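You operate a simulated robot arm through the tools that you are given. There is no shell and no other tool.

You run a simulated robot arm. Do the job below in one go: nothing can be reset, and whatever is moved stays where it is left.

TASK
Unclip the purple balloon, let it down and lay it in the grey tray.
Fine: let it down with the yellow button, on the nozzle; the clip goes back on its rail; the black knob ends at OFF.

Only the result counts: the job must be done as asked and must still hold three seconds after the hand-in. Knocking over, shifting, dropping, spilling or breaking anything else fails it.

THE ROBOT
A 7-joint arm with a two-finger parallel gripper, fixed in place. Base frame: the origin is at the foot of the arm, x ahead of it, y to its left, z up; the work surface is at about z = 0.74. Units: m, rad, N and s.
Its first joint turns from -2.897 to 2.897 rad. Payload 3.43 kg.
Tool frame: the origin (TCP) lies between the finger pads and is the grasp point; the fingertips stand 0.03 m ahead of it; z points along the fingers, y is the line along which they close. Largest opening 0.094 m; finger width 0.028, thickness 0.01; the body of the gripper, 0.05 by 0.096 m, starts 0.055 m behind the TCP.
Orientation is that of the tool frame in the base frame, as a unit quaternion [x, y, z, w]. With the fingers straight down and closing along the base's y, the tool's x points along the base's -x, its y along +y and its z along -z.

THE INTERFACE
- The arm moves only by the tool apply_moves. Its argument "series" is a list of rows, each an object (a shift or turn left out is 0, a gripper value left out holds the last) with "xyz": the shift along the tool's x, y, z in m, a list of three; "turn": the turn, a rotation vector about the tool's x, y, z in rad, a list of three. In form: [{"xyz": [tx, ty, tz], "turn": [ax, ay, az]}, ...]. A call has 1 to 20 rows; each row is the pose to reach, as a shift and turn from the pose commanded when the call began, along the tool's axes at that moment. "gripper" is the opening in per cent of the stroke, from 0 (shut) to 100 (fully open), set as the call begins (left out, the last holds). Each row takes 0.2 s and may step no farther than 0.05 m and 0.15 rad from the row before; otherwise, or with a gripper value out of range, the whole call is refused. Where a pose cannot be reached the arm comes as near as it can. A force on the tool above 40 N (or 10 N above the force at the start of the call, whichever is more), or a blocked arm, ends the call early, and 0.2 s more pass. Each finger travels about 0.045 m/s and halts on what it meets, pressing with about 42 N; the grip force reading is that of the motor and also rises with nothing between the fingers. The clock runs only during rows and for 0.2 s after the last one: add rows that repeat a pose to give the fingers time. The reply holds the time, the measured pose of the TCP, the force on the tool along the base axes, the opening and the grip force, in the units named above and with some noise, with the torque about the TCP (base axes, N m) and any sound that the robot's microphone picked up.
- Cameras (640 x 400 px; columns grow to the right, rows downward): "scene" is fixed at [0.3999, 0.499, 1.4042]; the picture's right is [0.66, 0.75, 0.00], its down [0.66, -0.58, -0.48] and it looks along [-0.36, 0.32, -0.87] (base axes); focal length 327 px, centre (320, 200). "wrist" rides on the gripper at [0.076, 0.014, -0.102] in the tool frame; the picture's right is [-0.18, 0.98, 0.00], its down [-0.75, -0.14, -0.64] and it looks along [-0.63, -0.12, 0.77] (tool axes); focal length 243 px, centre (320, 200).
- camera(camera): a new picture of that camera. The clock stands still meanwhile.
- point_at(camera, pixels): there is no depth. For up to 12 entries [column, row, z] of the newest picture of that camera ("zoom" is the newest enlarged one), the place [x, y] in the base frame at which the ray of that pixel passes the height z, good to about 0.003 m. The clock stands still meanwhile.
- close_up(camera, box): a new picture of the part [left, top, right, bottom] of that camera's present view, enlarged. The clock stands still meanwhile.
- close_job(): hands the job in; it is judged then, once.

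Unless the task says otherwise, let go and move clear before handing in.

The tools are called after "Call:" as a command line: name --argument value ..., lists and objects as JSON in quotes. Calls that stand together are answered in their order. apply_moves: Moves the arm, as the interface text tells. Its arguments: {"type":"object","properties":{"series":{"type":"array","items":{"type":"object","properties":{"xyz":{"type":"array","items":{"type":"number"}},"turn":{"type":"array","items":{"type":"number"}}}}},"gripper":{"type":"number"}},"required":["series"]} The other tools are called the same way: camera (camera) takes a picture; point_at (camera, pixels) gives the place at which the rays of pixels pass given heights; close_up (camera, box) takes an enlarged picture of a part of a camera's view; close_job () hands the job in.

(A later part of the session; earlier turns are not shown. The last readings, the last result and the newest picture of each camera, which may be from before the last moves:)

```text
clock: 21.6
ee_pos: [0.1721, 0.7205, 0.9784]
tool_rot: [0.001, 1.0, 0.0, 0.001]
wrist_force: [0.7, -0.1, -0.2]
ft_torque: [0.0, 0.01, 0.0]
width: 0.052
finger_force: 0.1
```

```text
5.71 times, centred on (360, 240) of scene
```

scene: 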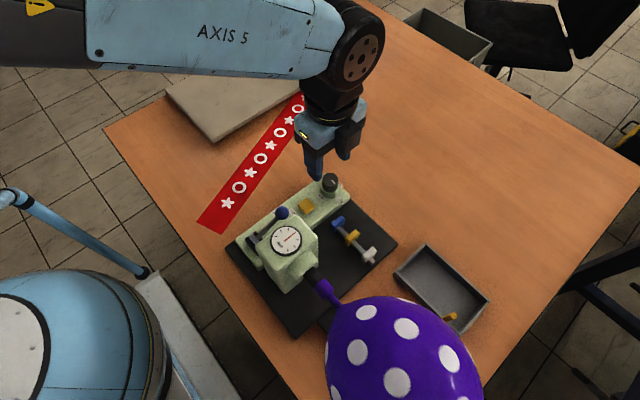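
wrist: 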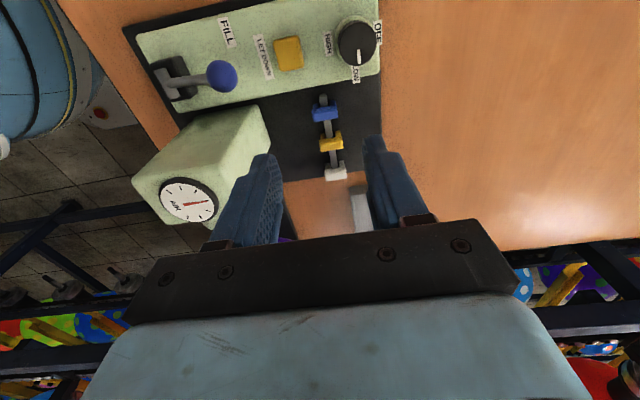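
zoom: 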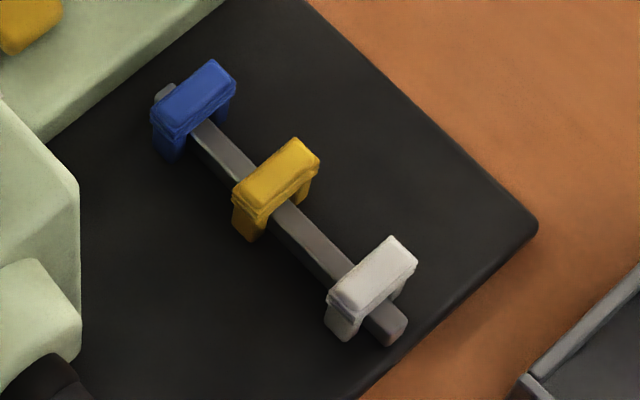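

I'll triangulate the button top (scene (306.3,205), wrist (289.6,53.9)) and the knob top (scene (330.4,179.5), wrist (358.3,43.8)).

Call:
point_at --camera "scene" --pixels '[[306.3, 205, 0.78], [306.3, 205, 0.79], [306.3, 205, 0.8], [306.3, 205, 0.81], [306.3, 205, 0.82], [330.4, 179.5, 0.81], [330.4, 179.5, 0.82], [330.4, 179.5, 0.83], [330.4, 179.5, 0.84], [330.4, 179.5, 0.85]]'

Call:
point_at --camera "wrist" --pixels '[[289.6, 53.9, 0.78], [289.6, 53.9, 0.79], [289.6, 53.9, 0.8], [289.6, 53.9, 0.81], [289.6, 53.9, 0.82], [358.3, 43.8, 0.81], [358.3, 43.8, 0.82], [358.3, 43.8, 0.83], [358.3, 43.8, 0.84], [358.3, 43.8, 0.85]]'

```text
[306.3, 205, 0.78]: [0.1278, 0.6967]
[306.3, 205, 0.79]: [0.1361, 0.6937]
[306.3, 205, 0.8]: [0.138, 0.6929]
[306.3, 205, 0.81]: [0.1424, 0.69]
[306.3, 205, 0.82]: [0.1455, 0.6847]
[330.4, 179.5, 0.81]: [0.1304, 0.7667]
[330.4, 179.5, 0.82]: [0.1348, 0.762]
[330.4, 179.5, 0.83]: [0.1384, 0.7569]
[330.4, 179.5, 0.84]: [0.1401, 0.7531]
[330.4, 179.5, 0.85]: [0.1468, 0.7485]
```

```text
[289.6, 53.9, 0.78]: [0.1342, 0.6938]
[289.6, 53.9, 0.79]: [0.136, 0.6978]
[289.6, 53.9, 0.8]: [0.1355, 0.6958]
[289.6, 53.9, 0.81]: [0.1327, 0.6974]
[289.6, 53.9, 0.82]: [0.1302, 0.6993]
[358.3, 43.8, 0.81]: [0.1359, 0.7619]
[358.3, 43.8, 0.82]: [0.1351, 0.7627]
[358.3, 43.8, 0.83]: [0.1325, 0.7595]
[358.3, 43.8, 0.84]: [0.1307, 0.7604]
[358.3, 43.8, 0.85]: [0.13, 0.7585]
```

The button top is at about (0.135, 0.695, 0.792) and the knob top at (0.135, 0.7615, 0.822). I'll close the gripper and move above the button with the fingertips about 4 cm over it, staying clear of the lever.

Call:
apply_moves --series '[{"xyz": [0.02, -0.012, 0.0]}, {"xyz": [0.037, -0.0215, 0.02]}, {"xyz": [0.037, -0.0215, 0.05]}, {"xyz": [0.037, -0.0215, 0.08]}, {"xyz": [0.037, -0.0215, 0.11]}, {"xyz": [0.037, -0.0215, 0.11]}]' --gripper 0

Call:
camera --camera "scene"

Call:
camera --camera "wrist"

```text
clock: 23.0
ee_pos: [0.1344, 0.6983, 0.8672]
tool_rot: [0.0, 1.0, 0.0, 0.0]
wrist_force: [-0.4, 0.1, -0.5]
ft_torque: [-0.03, -0.01, 0.0]
width: 0.0001
finger_force: 33.6
```

```text
taken
```

scene: 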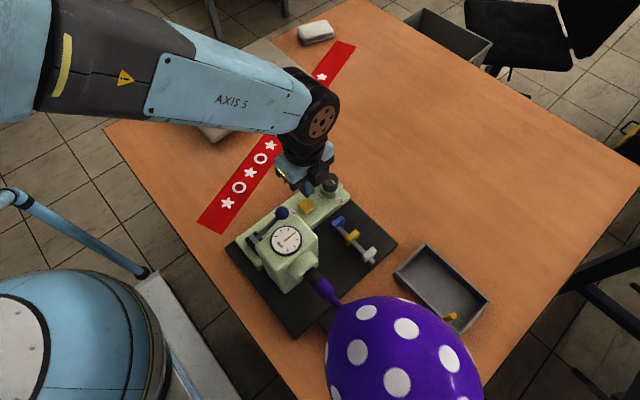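

```text
taken
```

wrist: 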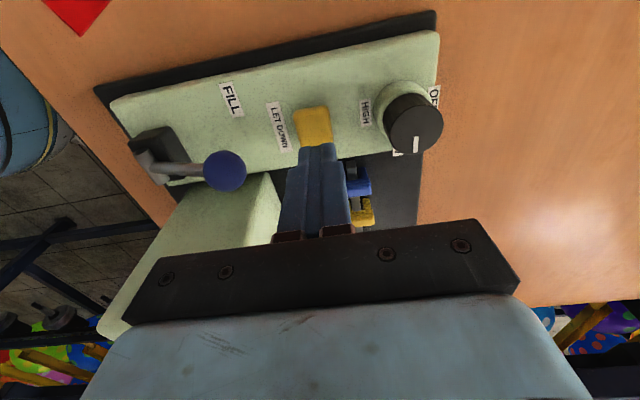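

The closed fingers hang above the button (wrist (314,125)); the lever ball at (225,170) is clear to the side. A close-up from the scene camera checks the clearances.

Call:
close_up --camera "scene" --box '[240, 140, 380, 240]'

Call:
close_up --camera "wrist" --box '[260, 80, 380, 170]'

Call:
point_at --camera "wrist" --pixels '[[313, 124, 0.792]]'

```text
4.00 times, centred on (310, 190) of scene
```

zoom: 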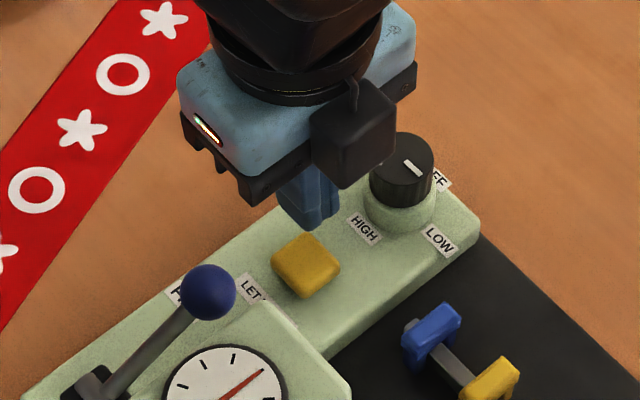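

```text
4.44 times, centred on (320, 125) of wrist
```

zoom: 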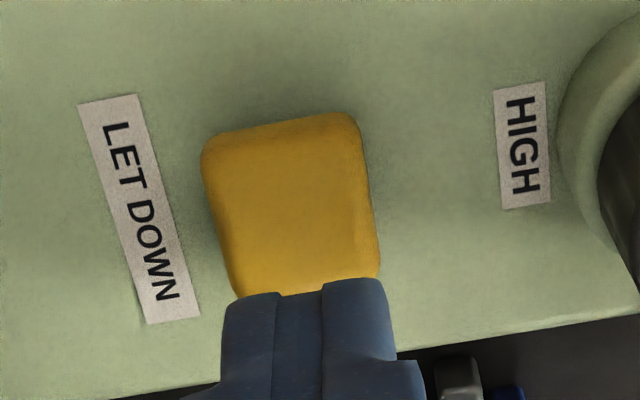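

```text
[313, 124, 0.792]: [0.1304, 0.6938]
```

The button centre is at (0.131, 0.694), nearly under the fingertips. I'll shift slightly and lower to just above it.

Call:
apply_moves --series '[{"xyz": [0.003, -0.002, 0.01]}, {"xyz": [0.003, -0.002, 0.02]}, {"xyz": [0.003, -0.002, 0.03]}, {"xyz": [0.003, -0.002, 0.038]}, {"xyz": [0.003, -0.002, 0.038]}]'

Call:
close_up --camera "scene" --box '[240, 140, 380, 240]'

Call:
close_up --camera "wrist" --box '[200, 80, 440, 230]'

```text
clock: 24.2
ee_pos: [0.132, 0.6974, 0.8294]
tool_rot: [0.0, 1.0, 0.0, 0.0]
wrist_force: [-0.4, -0.1, -0.2]
ft_torque: [-0.01, 0.0, -0.01]
width: 0.0
finger_force: 33.1
```

```text
4.00 times, centred on (310, 190) of scene
```

zoom: 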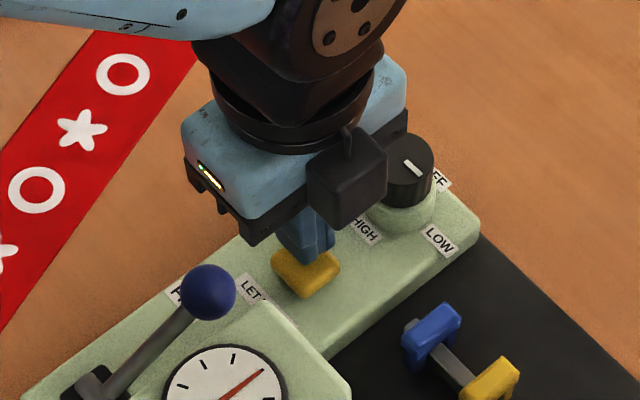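

```text
2.67 times, centred on (320, 155) of wrist
```

zoom: 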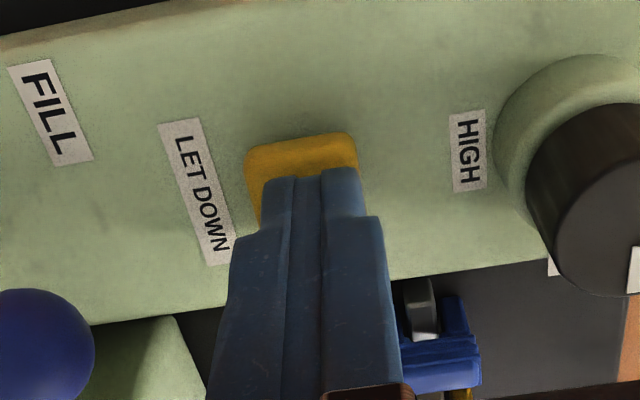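

Clearances look fine. Now I press down in 1.5 mm steps and watch the force, sound and gauge.

Call:
apply_moves --series '[{"xyz": [0, 0, 0.002]}, {"xyz": [0, 0, 0.004]}, {"xyz": [0, 0, 0.006]}, {"xyz": [0, 0, 0.0075]}, {"xyz": [0, 0, 0.0075]}]'

Call:
close_up --camera "scene" --box '[240, 140, 380, 260]'

Call:
camera --camera "scene"

```text
clock: 25.4
ee_pos: [0.1316, 0.698, 0.8227]
tool_rot: [0.0, 1.0, 0.0, 0.0]
wrist_force: [0.6, 0.1, 0.4]
ft_torque: [0.0, 0.0, -0.03]
width: 0.0
finger_force: 33.4
```

```text
3.33 times, centred on (310, 200) of scene
```

zoom: 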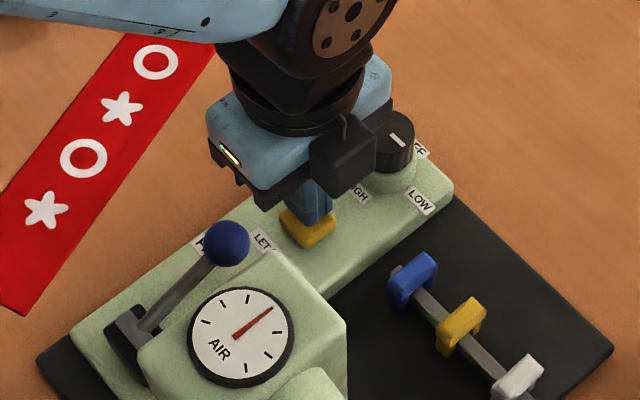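

```text
taken
```

scene: 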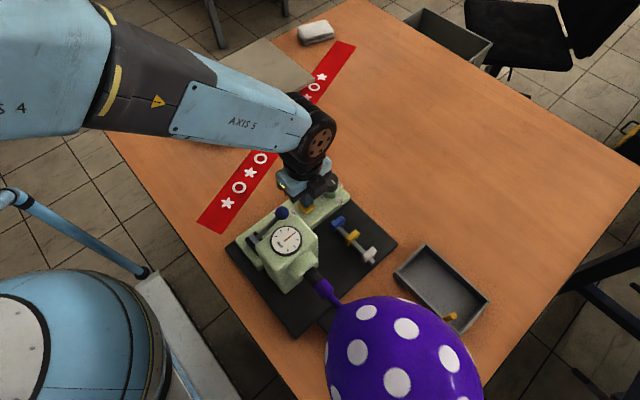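

Not in contact yet. I'll continue pressing in 1 mm steps.

Call:
apply_moves --series '[{"xyz": [0, 0, 0.001]}, {"xyz": [0, 0, 0.002]}, {"xyz": [0, 0, 0.003]}, {"xyz": [0, 0, 0.004]}, {"xyz": [0, 0, 0.004]}]'

Call:
camera --camera "scene"

Call:
close_up --camera "scene" --box '[240, 140, 380, 260]'

```text
clock: 26.6
ee_pos: [0.1321, 0.6971, 0.818]
tool_rot: [0.0, 1.0, 0.0, 0.0]
wrist_force: [0.2, -0.4, 1.8]
ft_torque: [0.0, -0.01, -0.01]
width: 0.0001
finger_force: 32.9
```

```text
taken
```

scene: 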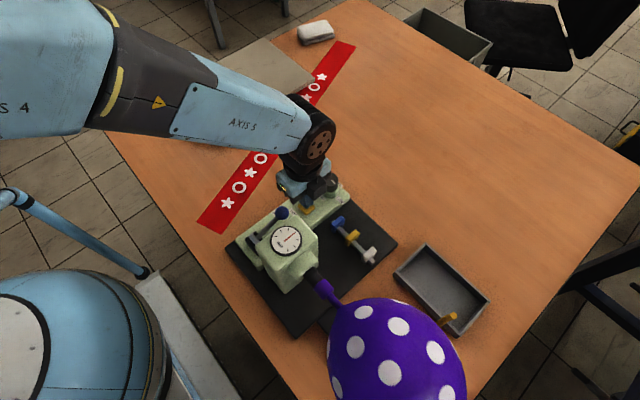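

```text
3.33 times, centred on (310, 200) of scene
```

zoom: 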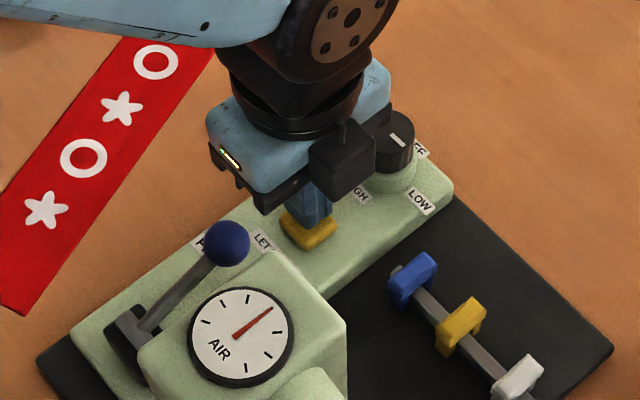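

The balloon is already shrinking (its right edge moved from column 484 to 466) with the button pressed at 1.8 N. I'll keep holding and watch it.

Call:
apply_moves --series '[{"xyz": [0, 0, 0]}, {"xyz": [0, 0, 0]}, {"xyz": [0, 0, 0]}, {"xyz": [0, 0, 0]}, {"xyz": [0, 0, 0]}]'

Call:
camera --camera "scene"

```text
clock: 27.8
ee_pos: [0.1315, 0.6975, 0.8182]
tool_rot: [0.0, 1.0, 0.0, 0.0]
wrist_force: [0.2, -0.1, 1.0]
ft_torque: [0.02, 0.0, 0.02]
width: 0.0
finger_force: 32.9
```

```text
taken
```

scene: 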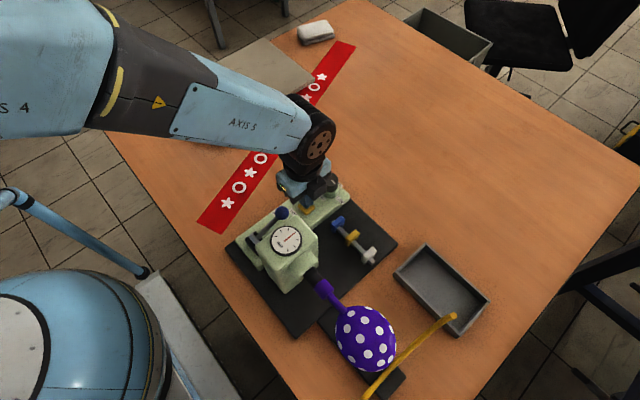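

It's deflating quickly; the balloon is now small at (366,338) and a yellow support bar is visible. I'll keep holding until it is fully limp.

Call:
apply_moves --series '[{"xyz": [0, 0, 0]}, {"xyz": [0, 0, 0]}, {"xyz": [0, 0, 0]}, {"xyz": [0, 0, 0]}, {"xyz": [0, 0, 0]}]'

Call:
camera --camera "scene"

Call:
close_up --camera "scene" --box '[290, 260, 490, 400]'

```text
clock: 29.0
ee_pos: [0.1318, 0.6978, 0.8178]
tool_rot: [0.0, 1.0, 0.0, 0.0]
wrist_force: [-0.9, 0.3, 1.6]
ft_torque: [-0.02, 0.06, 0.02]
width: 0.0001
finger_force: 32.9
```

```text
taken
```

scene: 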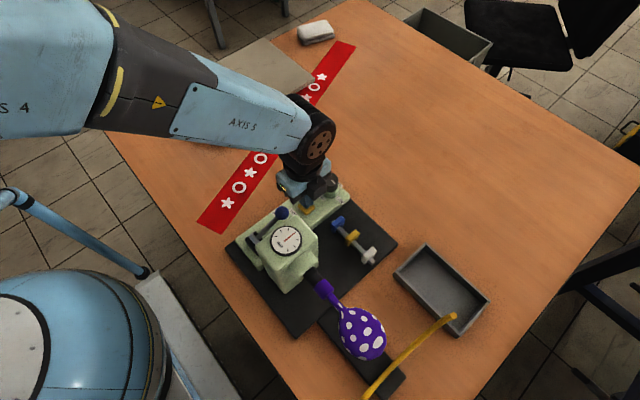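

```text
2.86 times, centred on (390, 330) of scene
```

zoom: 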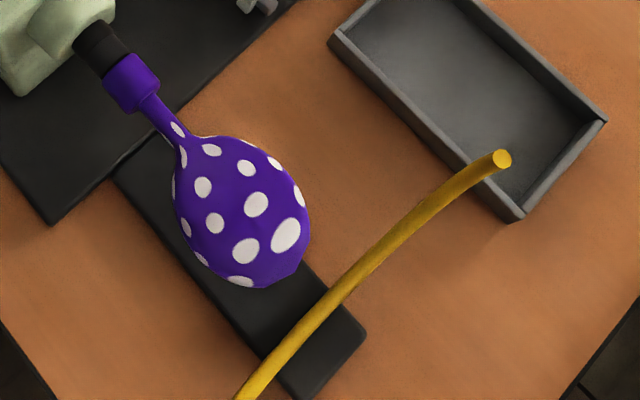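

The balloon is now limp and flat-looking at (360,330). I'll check the gauge and hold a bit longer to make sure it is fully down.

Call:
apply_moves --series '[{"xyz": [0, 0, 0]}, {"xyz": [0, 0, 0]}, {"xyz": [0, 0, 0]}, {"xyz": [0, 0, 0]}, {"xyz": [0, 0, 0]}, {"xyz": [0, 0, 0]}, {"xyz": [0, 0, 0]}, {"xyz": [0, 0, 0]}]'

Call:
close_up --camera "scene" --box '[290, 260, 490, 400]'

Call:
close_up --camera "scene" --box '[240, 140, 380, 260]'

```text
clock: 30.8
ee_pos: [0.1319, 0.6972, 0.8188]
tool_rot: [0.0, 1.0, -0.001, 0.0]
wrist_force: [-0.3, -0.3, 1.2]
ft_torque: [-0.01, 0.02, -0.02]
width: 0.0
finger_force: 33.0
```

```text
2.86 times, centred on (390, 330) of scene
```

zoom: 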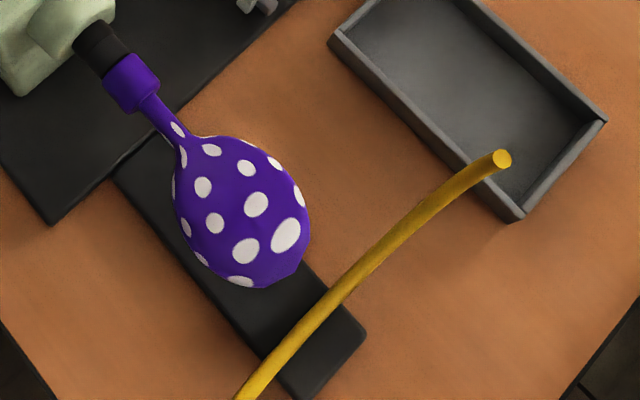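

```text
3.33 times, centred on (310, 200) of scene
```

zoom: 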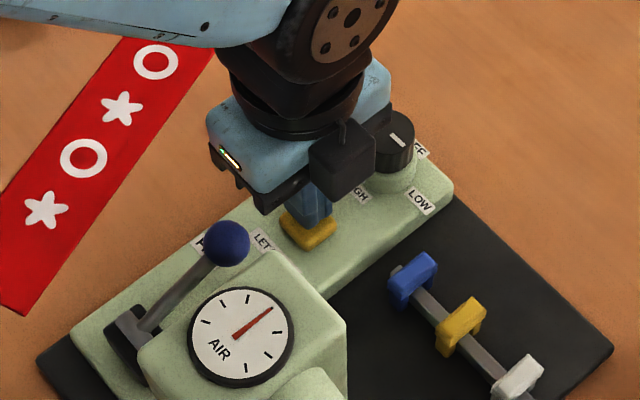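

The balloon no longer changes, so it is fully let down. I'll lift off the button and move above the knob with the gripper partly open.

Call:
apply_moves --series '[{"xyz": [0, 0, -0.01]}, {"xyz": [0, 0, -0.03]}, {"xyz": [0, 0, -0.06]}, {"xyz": [0, 0, -0.09]}, {"xyz": [-0.001, 0.02, -0.1]}, {"xyz": [-0.003, 0.045, -0.1]}, {"xyz": [-0.003, 0.064, -0.1]}, {"xyz": [-0.003, 0.064, -0.1]}]' --gripper 60

Call:
camera --camera "wrist"

Call:
camera --camera "scene"

```text
clock: 32.6
ee_pos: [0.1357, 0.7613, 0.918]
tool_rot: [0.001, 1.0, 0.0, 0.0]
wrist_force: [-0.1, 0.9, -0.4]
ft_torque: [-0.02, 0.02, -0.02]
width: 0.0561
finger_force: 0.1
```

```text
taken
```

wrist: 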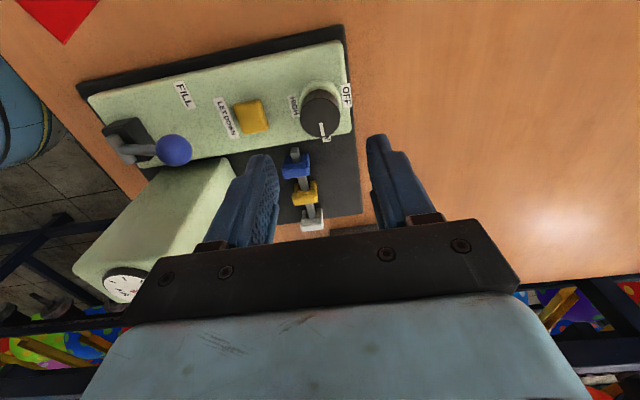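

```text
taken
```

scene: 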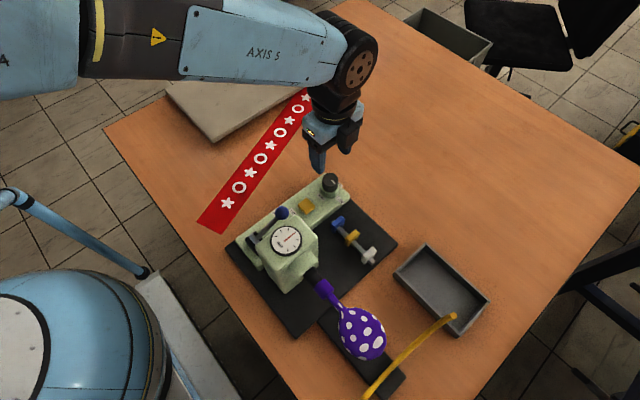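

The knob top sits on column 320, so y is aligned. I'll zoom to measure its centre precisely for x and check the balloon stayed limp.

Call:
close_up --camera "wrist" --box '[280, 75, 360, 150]'

Call:
close_up --camera "scene" --box '[300, 160, 364, 200]'

Call:
close_up --camera "scene" --box '[300, 260, 420, 400]'

```text
5.33 times, centred on (320, 112) of wrist
```

zoom: 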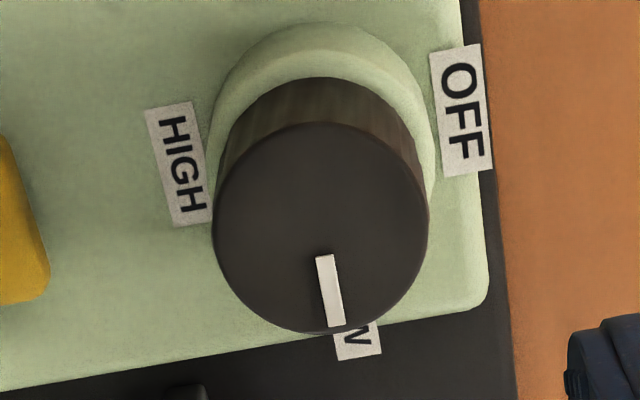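

```text
10.00 times, centred on (332, 180) of scene
```

zoom: 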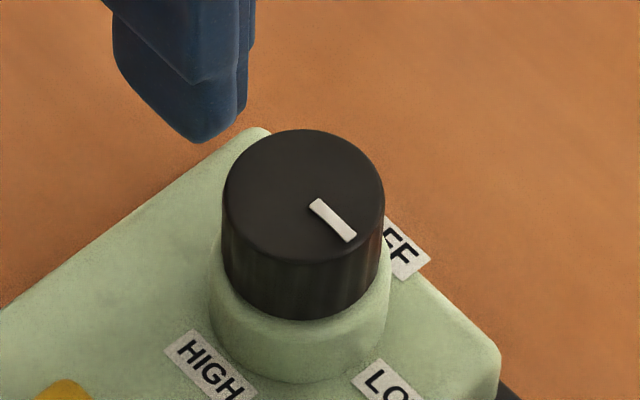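

```text
2.86 times, centred on (360, 330) of scene
```

zoom: 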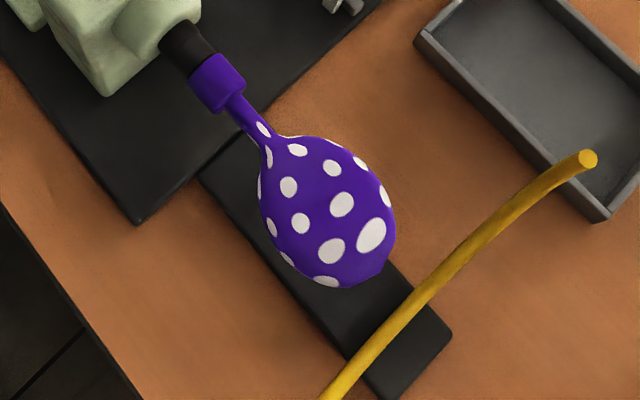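

The knob centre is at about (0.1345, 0.7615), diameter ≈ 0.034 m, mark at LOW; the balloon is still limp. Before gripping, I'll test in the air that the wrist can turn the needed +90° (CCW from above).

Call:
apply_moves --series '[{"turn": [0, 0, -0.15]}, {"turn": [0, 0, -0.3]}, {"turn": [0, 0, -0.45]}, {"turn": [0, 0, -0.6]}, {"turn": [0, 0, -0.75]}, {"turn": [0, 0, -0.9]}, {"turn": [0, 0, -1.05]}, {"turn": [0, 0, -1.2]}, {"turn": [0, 0, -1.35]}, {"turn": [0, 0, -1.5]}, {"turn": [0, 0, -1.62]}, {"turn": [0, 0, -1.62]}]'

Call:
camera --camera "wrist"

```text
clock: 35.2
ee_pos: [0.1346, 0.7623, 0.9183]
tool_rot: [0.725, -0.689, -0.001, 0.0]
wrist_force: [0.5, 0.5, 0.1]
ft_torque: [-0.03, -0.02, 0.03]
width: 0.0562
finger_force: 0.1
```

```text
taken
```

wrist: 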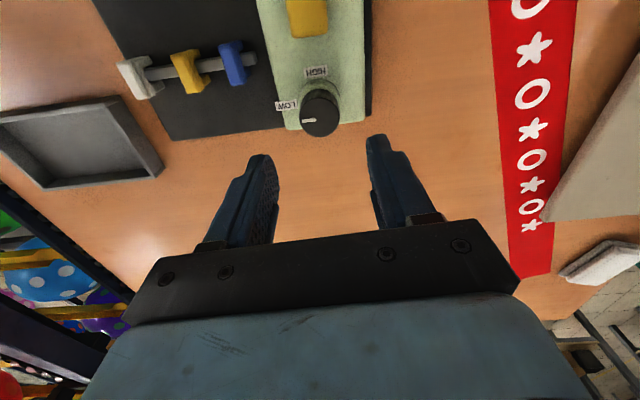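

The full turn is reachable with the TCP steady over the knob. I'll turn back to the starting orientation, then descend onto the knob.

Call:
apply_moves --series '[{"turn": [0, 0, 0.15]}, {"turn": [0, 0, 0.3]}, {"turn": [0, 0, 0.45]}, {"turn": [0, 0, 0.6]}, {"turn": [0, 0, 0.75]}, {"turn": [0, 0, 0.9]}, {"turn": [0, 0, 1.05]}, {"turn": [0, 0, 1.2]}, {"turn": [0, 0, 1.35]}, {"turn": [0, 0, 1.5]}, {"turn": [0, 0, 1.62]}, {"turn": [0, 0, 1.62]}]'

Call:
close_up --camera "wrist" --box '[280, 75, 360, 150]'

```text
clock: 37.8
ee_pos: [0.1352, 0.7621, 0.9182]
tool_rot: [0.001, 1.0, 0.0, 0.0]
wrist_force: [0.0, 0.3, 0.8]
ft_torque: [-0.01, 0.01, -0.03]
width: 0.0566
finger_force: 0.0
```

```text
5.33 times, centred on (320, 112) of wrist
```

zoom: 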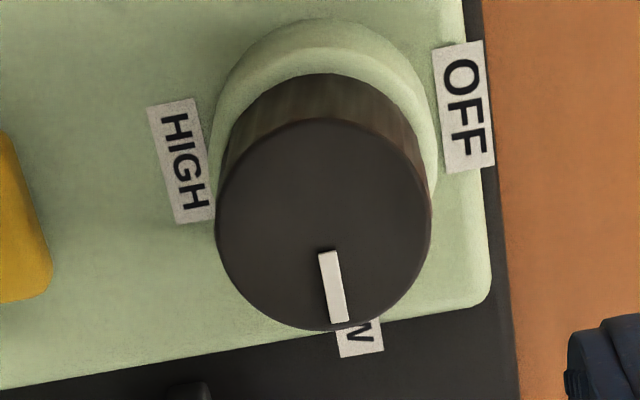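

Centre measured at wrist (320.6,116.6); I'll correct x by −1.5 mm and lower so the fingertips reach z ≈ 0.803 on either side of the cap.

Call:
apply_moves --series '[{"xyz": [0.0015, 0.0004, 0.02]}, {"xyz": [0.0015, 0.0004, 0.04]}, {"xyz": [0.0015, 0.0004, 0.06]}, {"xyz": [0.0015, 0.0004, 0.075]}, {"xyz": [0.0015, 0.0004, 0.085]}, {"xyz": [0.0015, 0.0004, 0.085]}]'

Call:
camera --camera "wrist"

Call:
close_up --camera "scene" --box '[280, 140, 390, 220]'

```text
clock: 39.2
ee_pos: [0.1327, 0.7621, 0.8337]
tool_rot: [0.0, 1.0, 0.0, 0.0]
wrist_force: [0.1, -0.4, 0.0]
ft_torque: [0.02, 0.0, 0.01]
width: 0.0566
finger_force: 0.2
```

```text
taken
```

wrist: 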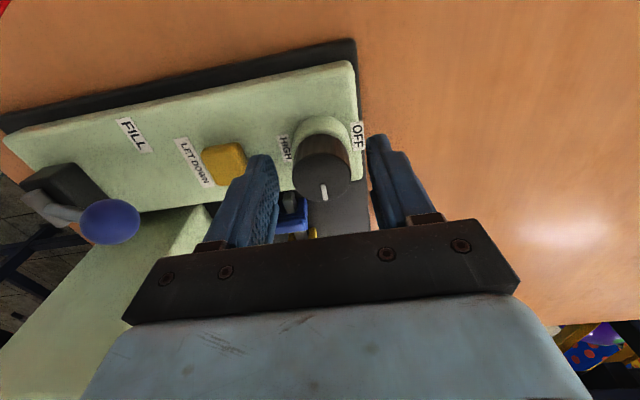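

```text
5.00 times, centred on (335, 180) of scene
```

zoom: 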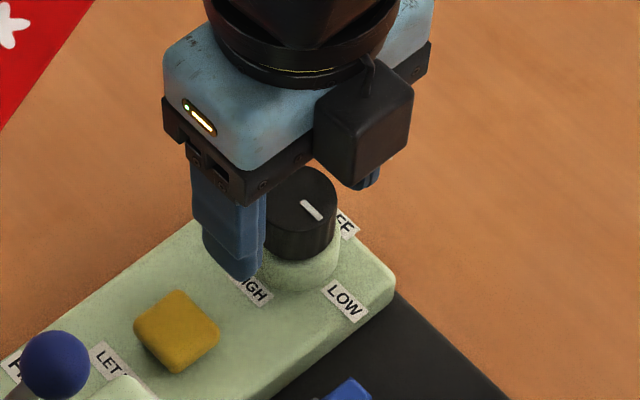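

The fingers straddle the cap without touching anything. Closing on the knob.

Call:
apply_moves --series '[{"xyz": [0, 0, 0]}, {"xyz": [0, 0, 0]}, {"xyz": [0, 0, 0]}, {"xyz": [0, 0, 0]}, {"xyz": [0, 0, 0]}]' --gripper 0

Call:
camera --camera "wrist"

Call:
close_up --camera "scene" --box '[280, 140, 390, 220]'

```text
clock: 40.4
ee_pos: [0.1326, 0.7625, 0.8335]
tool_rot: [0.0, 1.0, 0.0, 0.0]
wrist_force: [-0.8, 10.9, -0.3]
ft_torque: [-0.14, 0.03, 0.04]
width: 0.0338
finger_force: 42.0
```

```text
taken
```

wrist: 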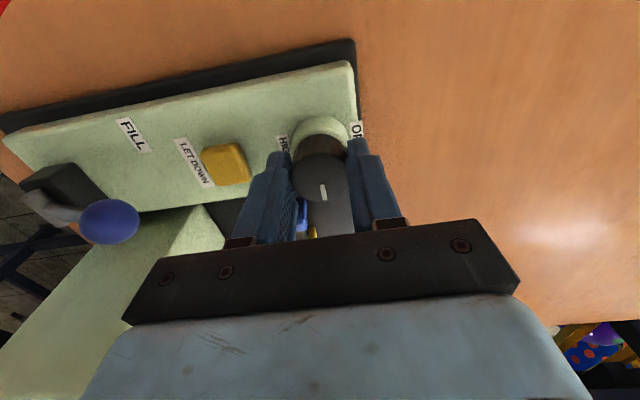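

```text
5.00 times, centred on (335, 180) of scene
```

zoom: 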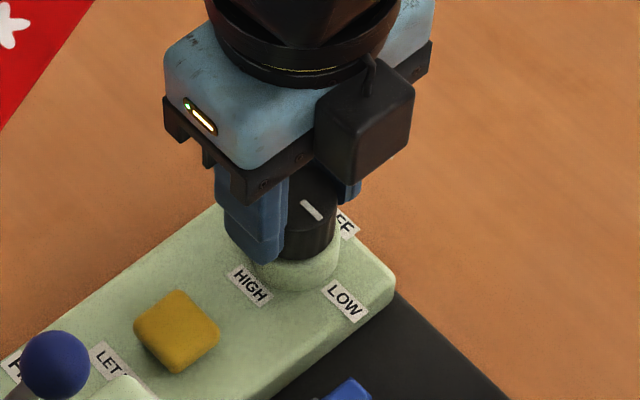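

The knob is gripped (width 0.0338 m) with an 11 N side force toward +y, so I'll shift +1 mm in y to relax it and begin a small turn as a check.

Call:
apply_moves --series '[{"xyz": [0, 0.001, 0]}, {"xyz": [0, 0.001, 0], "turn": [0, 0, -0.08]}, {"xyz": [0, 0.001, 0], "turn": [0, 0, -0.16]}, {"xyz": [0, 0.001, 0], "turn": [0, 0, -0.24]}, {"xyz": [0, 0.001, 0], "turn": [0, 0, -0.3]}, {"xyz": [0, 0.001, 0], "turn": [0, 0, -0.3]}]'

Call:
close_up --camera "scene" --box '[280, 140, 390, 220]'

```text
clock: 41.8
ee_pos: [0.1333, 0.762, 0.8327]
tool_rot: [-0.149, 0.989, -0.002, -0.001]
wrist_force: [-0.6, -30.3, 0.3]
ft_torque: [-0.49, 0.17, -0.07]
width: 0.0337
finger_force: 41.6
```

```text
5.00 times, centred on (335, 180) of scene
```

zoom: 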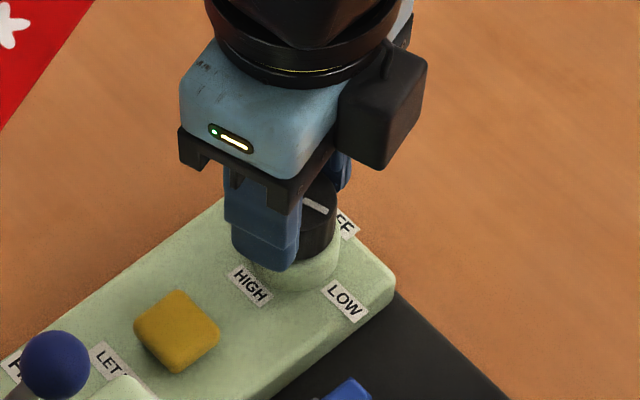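

The knob mark turns with the fingers, but the side force is now −30 N in y (about 41 N per mm), so I shift back −0.73 mm and check before turning further.

Call:
apply_moves --series '[{"xyz": [0.0002, -0.0007, 0]}, {"xyz": [0.0002, -0.0007, 0]}]'

```text
clock: 42.4
ee_pos: [0.1326, 0.7616, 0.8333]
tool_rot: [-0.149, 0.989, 0.0, 0.0]
wrist_force: [-1.8, -31.5, 0.8]
ft_torque: [-0.59, 0.85, -0.11]
width: 0.0335
finger_force: 41.6
```

The force barely changed (−31.5 N). I'll shift another −0.5 mm along base y and see how it responds.

Call:
apply_moves --series '[{"xyz": [0.00015, -0.0005, 0]}, {"xyz": [0.00015, -0.0005, 0]}]'

Call:
close_up --camera "scene" --box '[280, 140, 390, 220]'

```text
clock: 43.0
ee_pos: [0.1324, 0.7623, 0.8329]
tool_rot: [-0.15, 0.989, 0.0, 0.001]
wrist_force: [-4.0, -23.9, 0.0]
ft_torque: [-1.1, 0.33, -0.04]
width: 0.0336
finger_force: 41.5
```

```text
5.00 times, centred on (335, 180) of scene
```

zoom: 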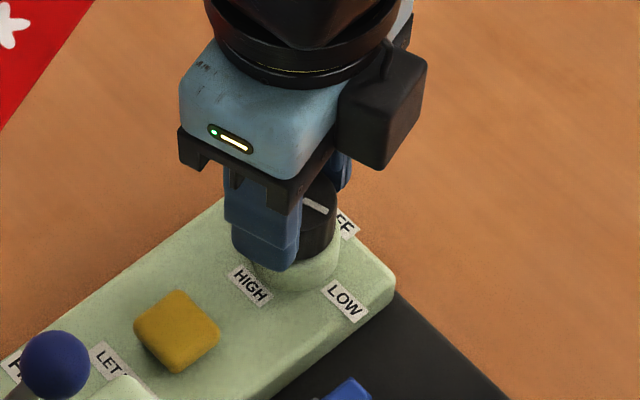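

The force is easing (−23.9 N). Another −0.6 mm.

Call:
apply_moves --series '[{"xyz": [0.00018, -0.0006, 0]}, {"xyz": [0.00018, -0.0006, 0]}]'

```text
clock: 43.6
ee_pos: [0.1337, 0.7614, 0.834]
tool_rot: [-0.149, 0.989, 0.0, 0.0]
wrist_force: [-4.5, -13.9, 0.8]
ft_torque: [-0.62, 0.07, 0.0]
width: 0.0336
finger_force: 41.8
```

The residual force keeps shifting, which suggests an off-axis centre. I'll open the fingers, look at the knob's true position and angle, and regrip more centrally.

Call:
apply_moves --series '[{"xyz": [0, 0, 0]}, {"xyz": [0, 0, 0]}, {"xyz": [0, 0, 0]}, {"xyz": [0, 0, 0]}]' --gripper 55

Call:
camera --camera "wrist"

Call:
close_up --camera "wrist" --box '[260, 90, 380, 230]'

Call:
close_up --camera "scene" --box '[280, 140, 390, 220]'

```text
clock: 44.6
ee_pos: [0.1336, 0.7611, 0.8326]
tool_rot: [-0.149, 0.989, 0.0, 0.0]
wrist_force: [-0.3, 0.3, 0.1]
ft_torque: [-0.02, 0.0, -0.02]
width: 0.0521
finger_force: 0.0
```

```text
taken
```

wrist: 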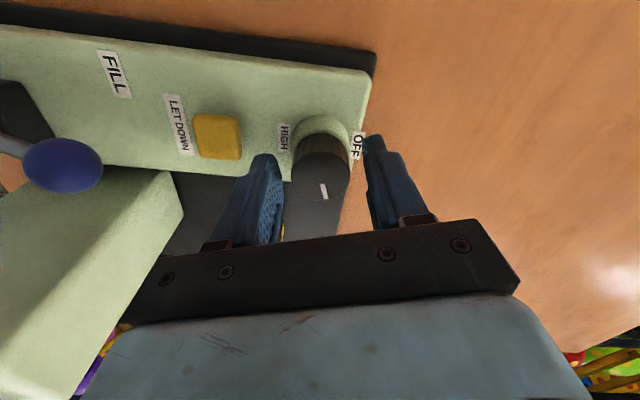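

```text
2.86 times, centred on (320, 160) of wrist
```

zoom: 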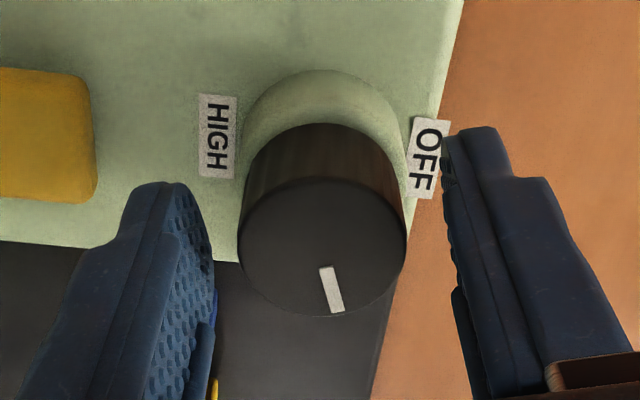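

```text
5.00 times, centred on (335, 180) of scene
```

zoom: 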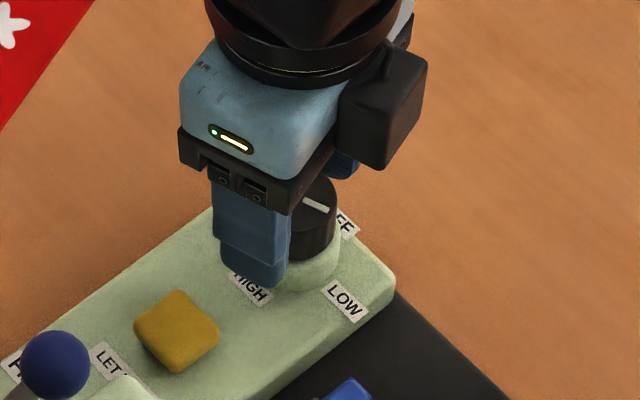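

The knob kept its turned angle, and it looks centred (wrist (321,177)). I'll regrip here and read the force.

Call:
apply_moves --series '[{"xyz": [0, 0, 0]}, {"xyz": [0, 0, 0]}, {"xyz": [0, 0, 0]}, {"xyz": [0, 0, 0]}, {"xyz": [0, 0, 0]}]' --gripper 0

```text
clock: 45.8
ee_pos: [0.1336, 0.7606, 0.8328]
tool_rot: [-0.15, 0.989, 0.0, 0.0]
wrist_force: [-1.4, 3.7, 0.6]
ft_torque: [-0.31, -0.02, -0.01]
width: 0.0335
finger_force: 42.3
```

Only 3.7 N now. I'll turn a further 0.4 rad.

Call:
apply_moves --series '[{"turn": [0, 0, -0.1]}, {"turn": [0, 0, -0.2]}, {"turn": [0, 0, -0.3]}, {"turn": [0, 0, -0.4]}, {"turn": [0, 0, -0.4]}]'

Call:
close_up --camera "scene" --box '[280, 140, 390, 220]'

```text
clock: 47.0
ee_pos: [0.1333, 0.76, 0.8322]
tool_rot: [-0.343, 0.939, 0.001, 0.0]
wrist_force: [4.0, -9.3, 6.4]
ft_torque: [0.28, 0.0, 0.0]
width: 0.0333
finger_force: 41.8
```

```text
5.00 times, centred on (335, 180) of scene
```

zoom: 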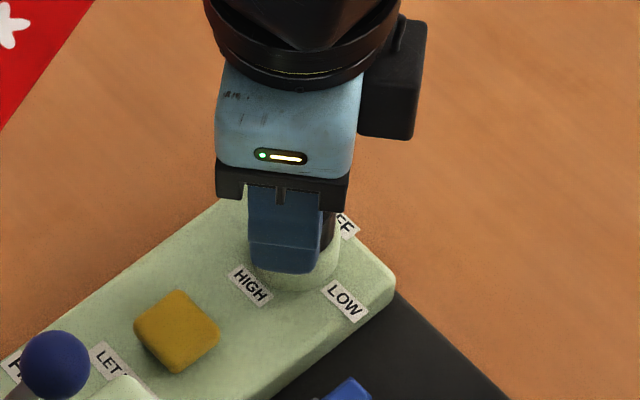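

Turned to 0.70 rad with modest forces (≈10 N). Continuing by 0.45 rad.

Call:
apply_moves --series '[{"turn": [0, 0, -0.1]}, {"turn": [0, 0, -0.2]}, {"turn": [0, 0, -0.3]}, {"turn": [0, 0, -0.4]}, {"turn": [0, 0, -0.45]}, {"turn": [0, 0, -0.45]}]'

Call:
camera --camera "wrist"

Call:
close_up --camera "wrist" --box '[260, 90, 380, 230]'

```text
clock: 48.4
ee_pos: [0.1354, 0.7603, 0.8331]
tool_rot: [-0.543, 0.84, 0.0, 0.0]
wrist_force: [12.1, -21.6, 7.7]
ft_torque: [-0.68, 0.03, -0.05]
width: 0.0335
finger_force: 41.9
```

```text
taken
```

wrist: 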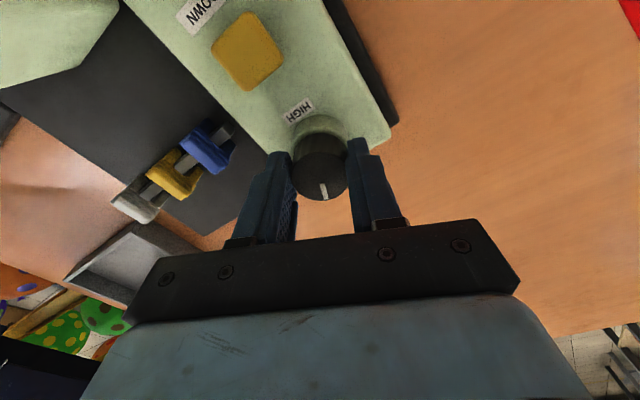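

```text
2.86 times, centred on (320, 160) of wrist
```

zoom: 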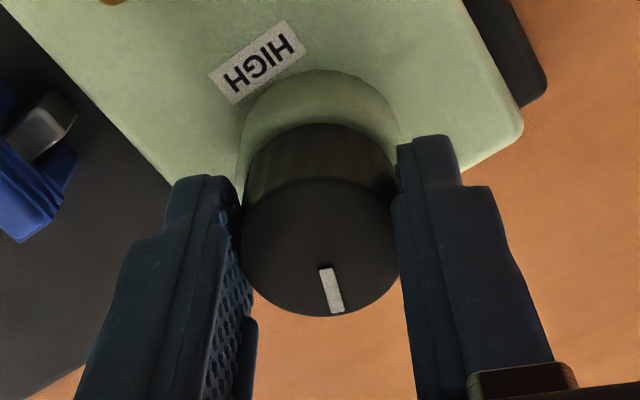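

The mark turns rigidly with the gripper (no slip), now at 1.15 rad. I'll finish the remaining 0.42 rad with a small −0.6 mm correction along the closing axis.

Call:
apply_moves --series '[{"xyz": [0, -0.0006, 0]}, {"xyz": [0, -0.0006, 0], "turn": [0, 0, -0.1]}, {"xyz": [0, -0.0006, 0], "turn": [0, 0, -0.2]}, {"xyz": [0, -0.0006, 0], "turn": [0, 0, -0.3]}, {"xyz": [0, -0.0006, 0], "turn": [0, 0, -0.38]}, {"xyz": [0, -0.0006, 0], "turn": [0, 0, -0.42]}, {"xyz": [0, -0.0006, 0], "turn": [0, 0, -0.42]}]'

Call:
close_up --camera "wrist" --box '[260, 90, 380, 230]'

Call:
close_up --camera "scene" --box '[280, 140, 390, 220]'

```text
clock: 50.0
ee_pos: [0.1349, 0.7611, 0.8335]
tool_rot: [-0.707, 0.707, 0.0, 0.001]
wrist_force: [16.2, -8.5, -0.2]
ft_torque: [0.02, -0.82, -0.45]
width: 0.0336
finger_force: 41.5
```

```text
2.86 times, centred on (320, 160) of wrist
```

zoom: 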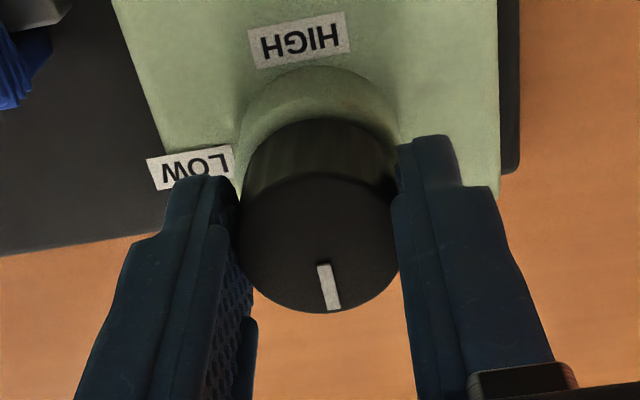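

```text
5.00 times, centred on (335, 180) of scene
```

zoom: 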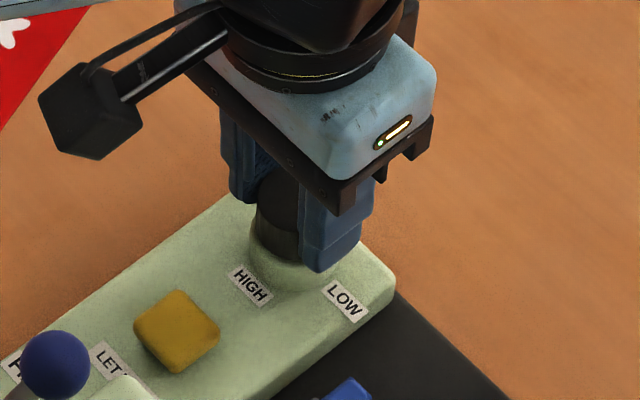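

The yaw is exactly 90° and a −0.45 N·m torque shows the knob reached its stop. I'll open the fingers and rise to check that the mark points to OFF.

Call:
apply_moves --series '[{"xyz": [0, 0, 0]}, {"xyz": [0, 0, 0]}, {"xyz": [0, 0, 0]}, {"xyz": [0, 0, 0]}]' --gripper 60

Call:
apply_moves --series '[{"xyz": [0, 0, -0.02]}, {"xyz": [0, 0, -0.05]}, {"xyz": [0, 0, -0.09]}, {"xyz": [0, 0, -0.13]}, {"xyz": [0, 0, -0.15]}, {"xyz": [0, 0, -0.15]}]'

Call:
camera --camera "wrist"

Call:
close_up --camera "scene" --box '[300, 160, 364, 200]'

```text
clock: 51.0
ee_pos: [0.1343, 0.7604, 0.8334]
tool_rot: [-0.706, 0.708, -0.001, 0.0]
wrist_force: [0.6, -0.2, 0.5]
ft_torque: [-0.02, 0.02, -0.04]
width: 0.0566
finger_force: 0.0
```

```text
clock: 52.4
ee_pos: [0.1333, 0.7605, 0.9827]
tool_rot: [-0.706, 0.708, 0.0, 0.0]
wrist_force: [0.5, -0.2, 0.1]
ft_torque: [0.02, -0.03, -0.01]
width: 0.0566
finger_force: 0.1
```

```text
taken
```

wrist: 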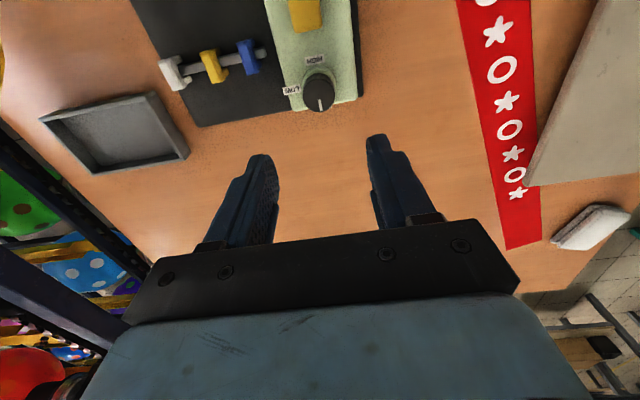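

```text
10.00 times, centred on (332, 180) of scene
```

zoom: 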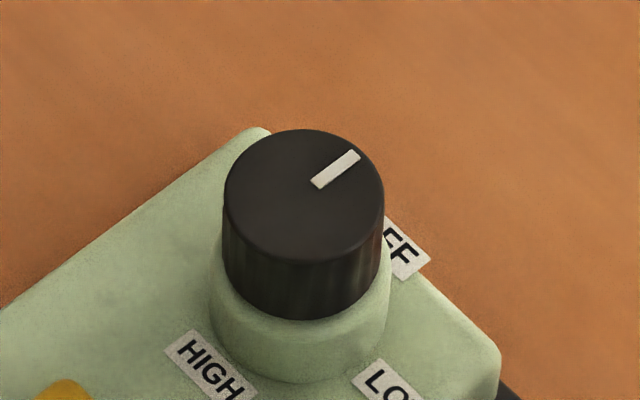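

The mark now points along +y to OFF. I'll turn the wrist back to the original orientation in place, then move to view the limp balloon.

Call:
apply_moves --series '[{"turn": [0, 0, 0.15], "xyz": [0, 0, -0.01]}, {"turn": [0, 0, 0.3], "xyz": [0, 0, -0.02]}, {"turn": [0, 0, 0.45], "xyz": [0, 0, -0.03]}, {"turn": [0, 0, 0.6], "xyz": [0, 0, -0.04]}, {"turn": [0, 0, 0.75], "xyz": [0, 0, -0.04]}, {"turn": [0, 0, 0.9], "xyz": [0, 0, -0.04]}, {"turn": [0, 0, 1.05], "xyz": [0, 0, -0.04]}, {"turn": [0, 0, 1.2], "xyz": [0, 0, -0.04]}, {"turn": [0, 0, 1.35], "xyz": [0, 0, -0.04]}, {"turn": [0, 0, 1.5], "xyz": [0, 0, -0.04]}, {"turn": [0, 0, 1.5708], "xyz": [0, 0, -0.04]}, {"turn": [0, 0, 1.5708], "xyz": [0, 0, -0.04]}]'

Call:
apply_moves --series '[{"xyz": [-0.02, -0.03, 0]}, {"xyz": [-0.045, -0.07, 0]}, {"xyz": [-0.07, -0.11, 0]}, {"xyz": [-0.09, -0.14, 0]}, {"xyz": [-0.1, -0.155, 0]}, {"xyz": [-0.1, -0.155, 0]}]'

Call:
camera --camera "wrist"

Call:
camera --camera "scene"

```text
clock: 55.0
ee_pos: [0.1338, 0.7605, 1.0235]
tool_rot: [0.001, 1.0, 0.0, 0.001]
wrist_force: [-0.3, -0.2, 0.8]
ft_torque: [-0.01, 0.0, -0.03]
width: 0.0565
finger_force: 0.0
```

```text
clock: 56.4
ee_pos: [0.2334, 0.6045, 1.0231]
tool_rot: [0.001, 1.0, 0.0, 0.0]
wrist_force: [-0.1, -0.1, 0.5]
ft_torque: [0.02, -0.01, -0.01]
width: 0.0565
finger_force: 0.0
```

```text
taken
```

wrist: 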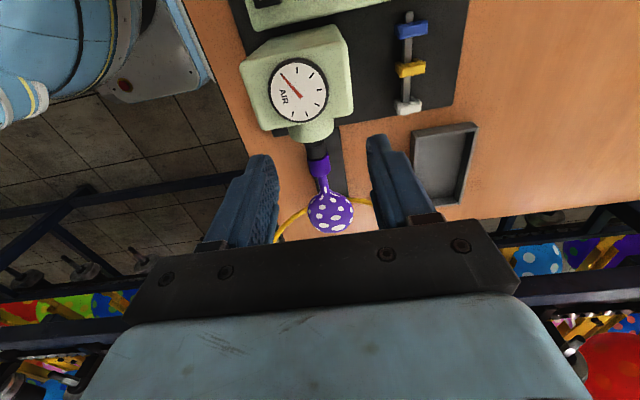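

```text
taken
```

scene: 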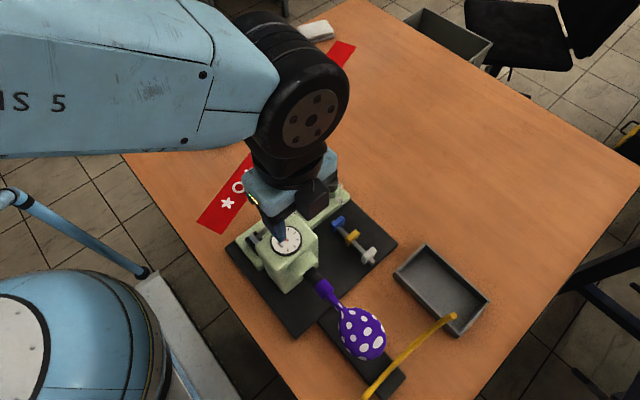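

The gauge needle dropped to the other side now that the knob is OFF. I'll zoom in on the limp balloon, its sleeve on the nozzle, and the yellow bar.

Call:
close_up --camera "wrist" --box '[270, 140, 390, 240]'

Call:
close_up --camera "scene" --box '[290, 260, 410, 370]'

Call:
point_at --camera "scene" --pixels '[[362, 333, 0.87], [362, 333, 0.84], [362, 333, 0.8], [362, 333, 0.76], [452, 316, 0.9], [452, 316, 0.85], [372, 392, 0.9], [400, 375, 0.75], [425, 246, 0.77], [489, 298, 0.77], [463, 332, 0.77], [395, 275, 0.77]]'

Call:
point_at --camera "wrist" --pixels '[[331, 212, 0.87], [331, 212, 0.84], [331, 212, 0.8], [331, 212, 0.76], [355, 200, 0.9], [355, 200, 0.85], [355, 200, 0.8]]'

```text
4.00 times, centred on (330, 190) of wrist
```

zoom: 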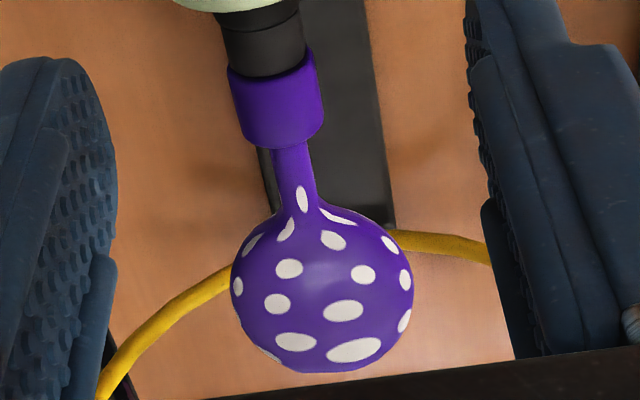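

```text
3.64 times, centred on (350, 315) of scene
```

zoom: 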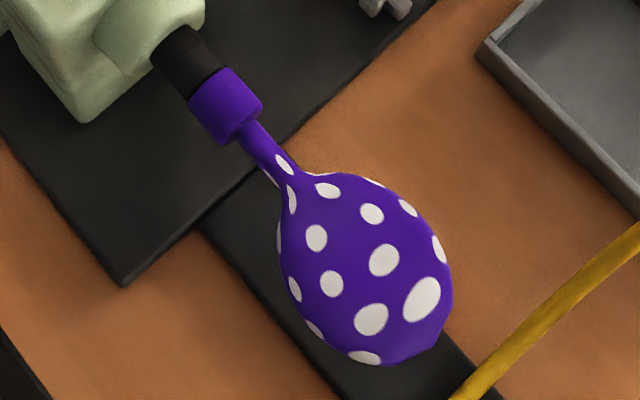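

```text
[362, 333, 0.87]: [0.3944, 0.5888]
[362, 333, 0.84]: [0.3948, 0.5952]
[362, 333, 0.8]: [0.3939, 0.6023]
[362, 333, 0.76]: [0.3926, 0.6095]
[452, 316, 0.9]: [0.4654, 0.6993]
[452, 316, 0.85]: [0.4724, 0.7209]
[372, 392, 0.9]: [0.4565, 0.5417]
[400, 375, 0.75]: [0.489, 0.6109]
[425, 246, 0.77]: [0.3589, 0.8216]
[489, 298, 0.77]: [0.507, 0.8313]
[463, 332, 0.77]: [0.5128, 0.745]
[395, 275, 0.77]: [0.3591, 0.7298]
```

```text
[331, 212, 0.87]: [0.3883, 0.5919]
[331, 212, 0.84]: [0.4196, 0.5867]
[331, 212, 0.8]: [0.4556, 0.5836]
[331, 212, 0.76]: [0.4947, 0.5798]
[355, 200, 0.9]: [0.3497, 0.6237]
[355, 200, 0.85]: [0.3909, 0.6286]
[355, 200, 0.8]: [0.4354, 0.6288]
```

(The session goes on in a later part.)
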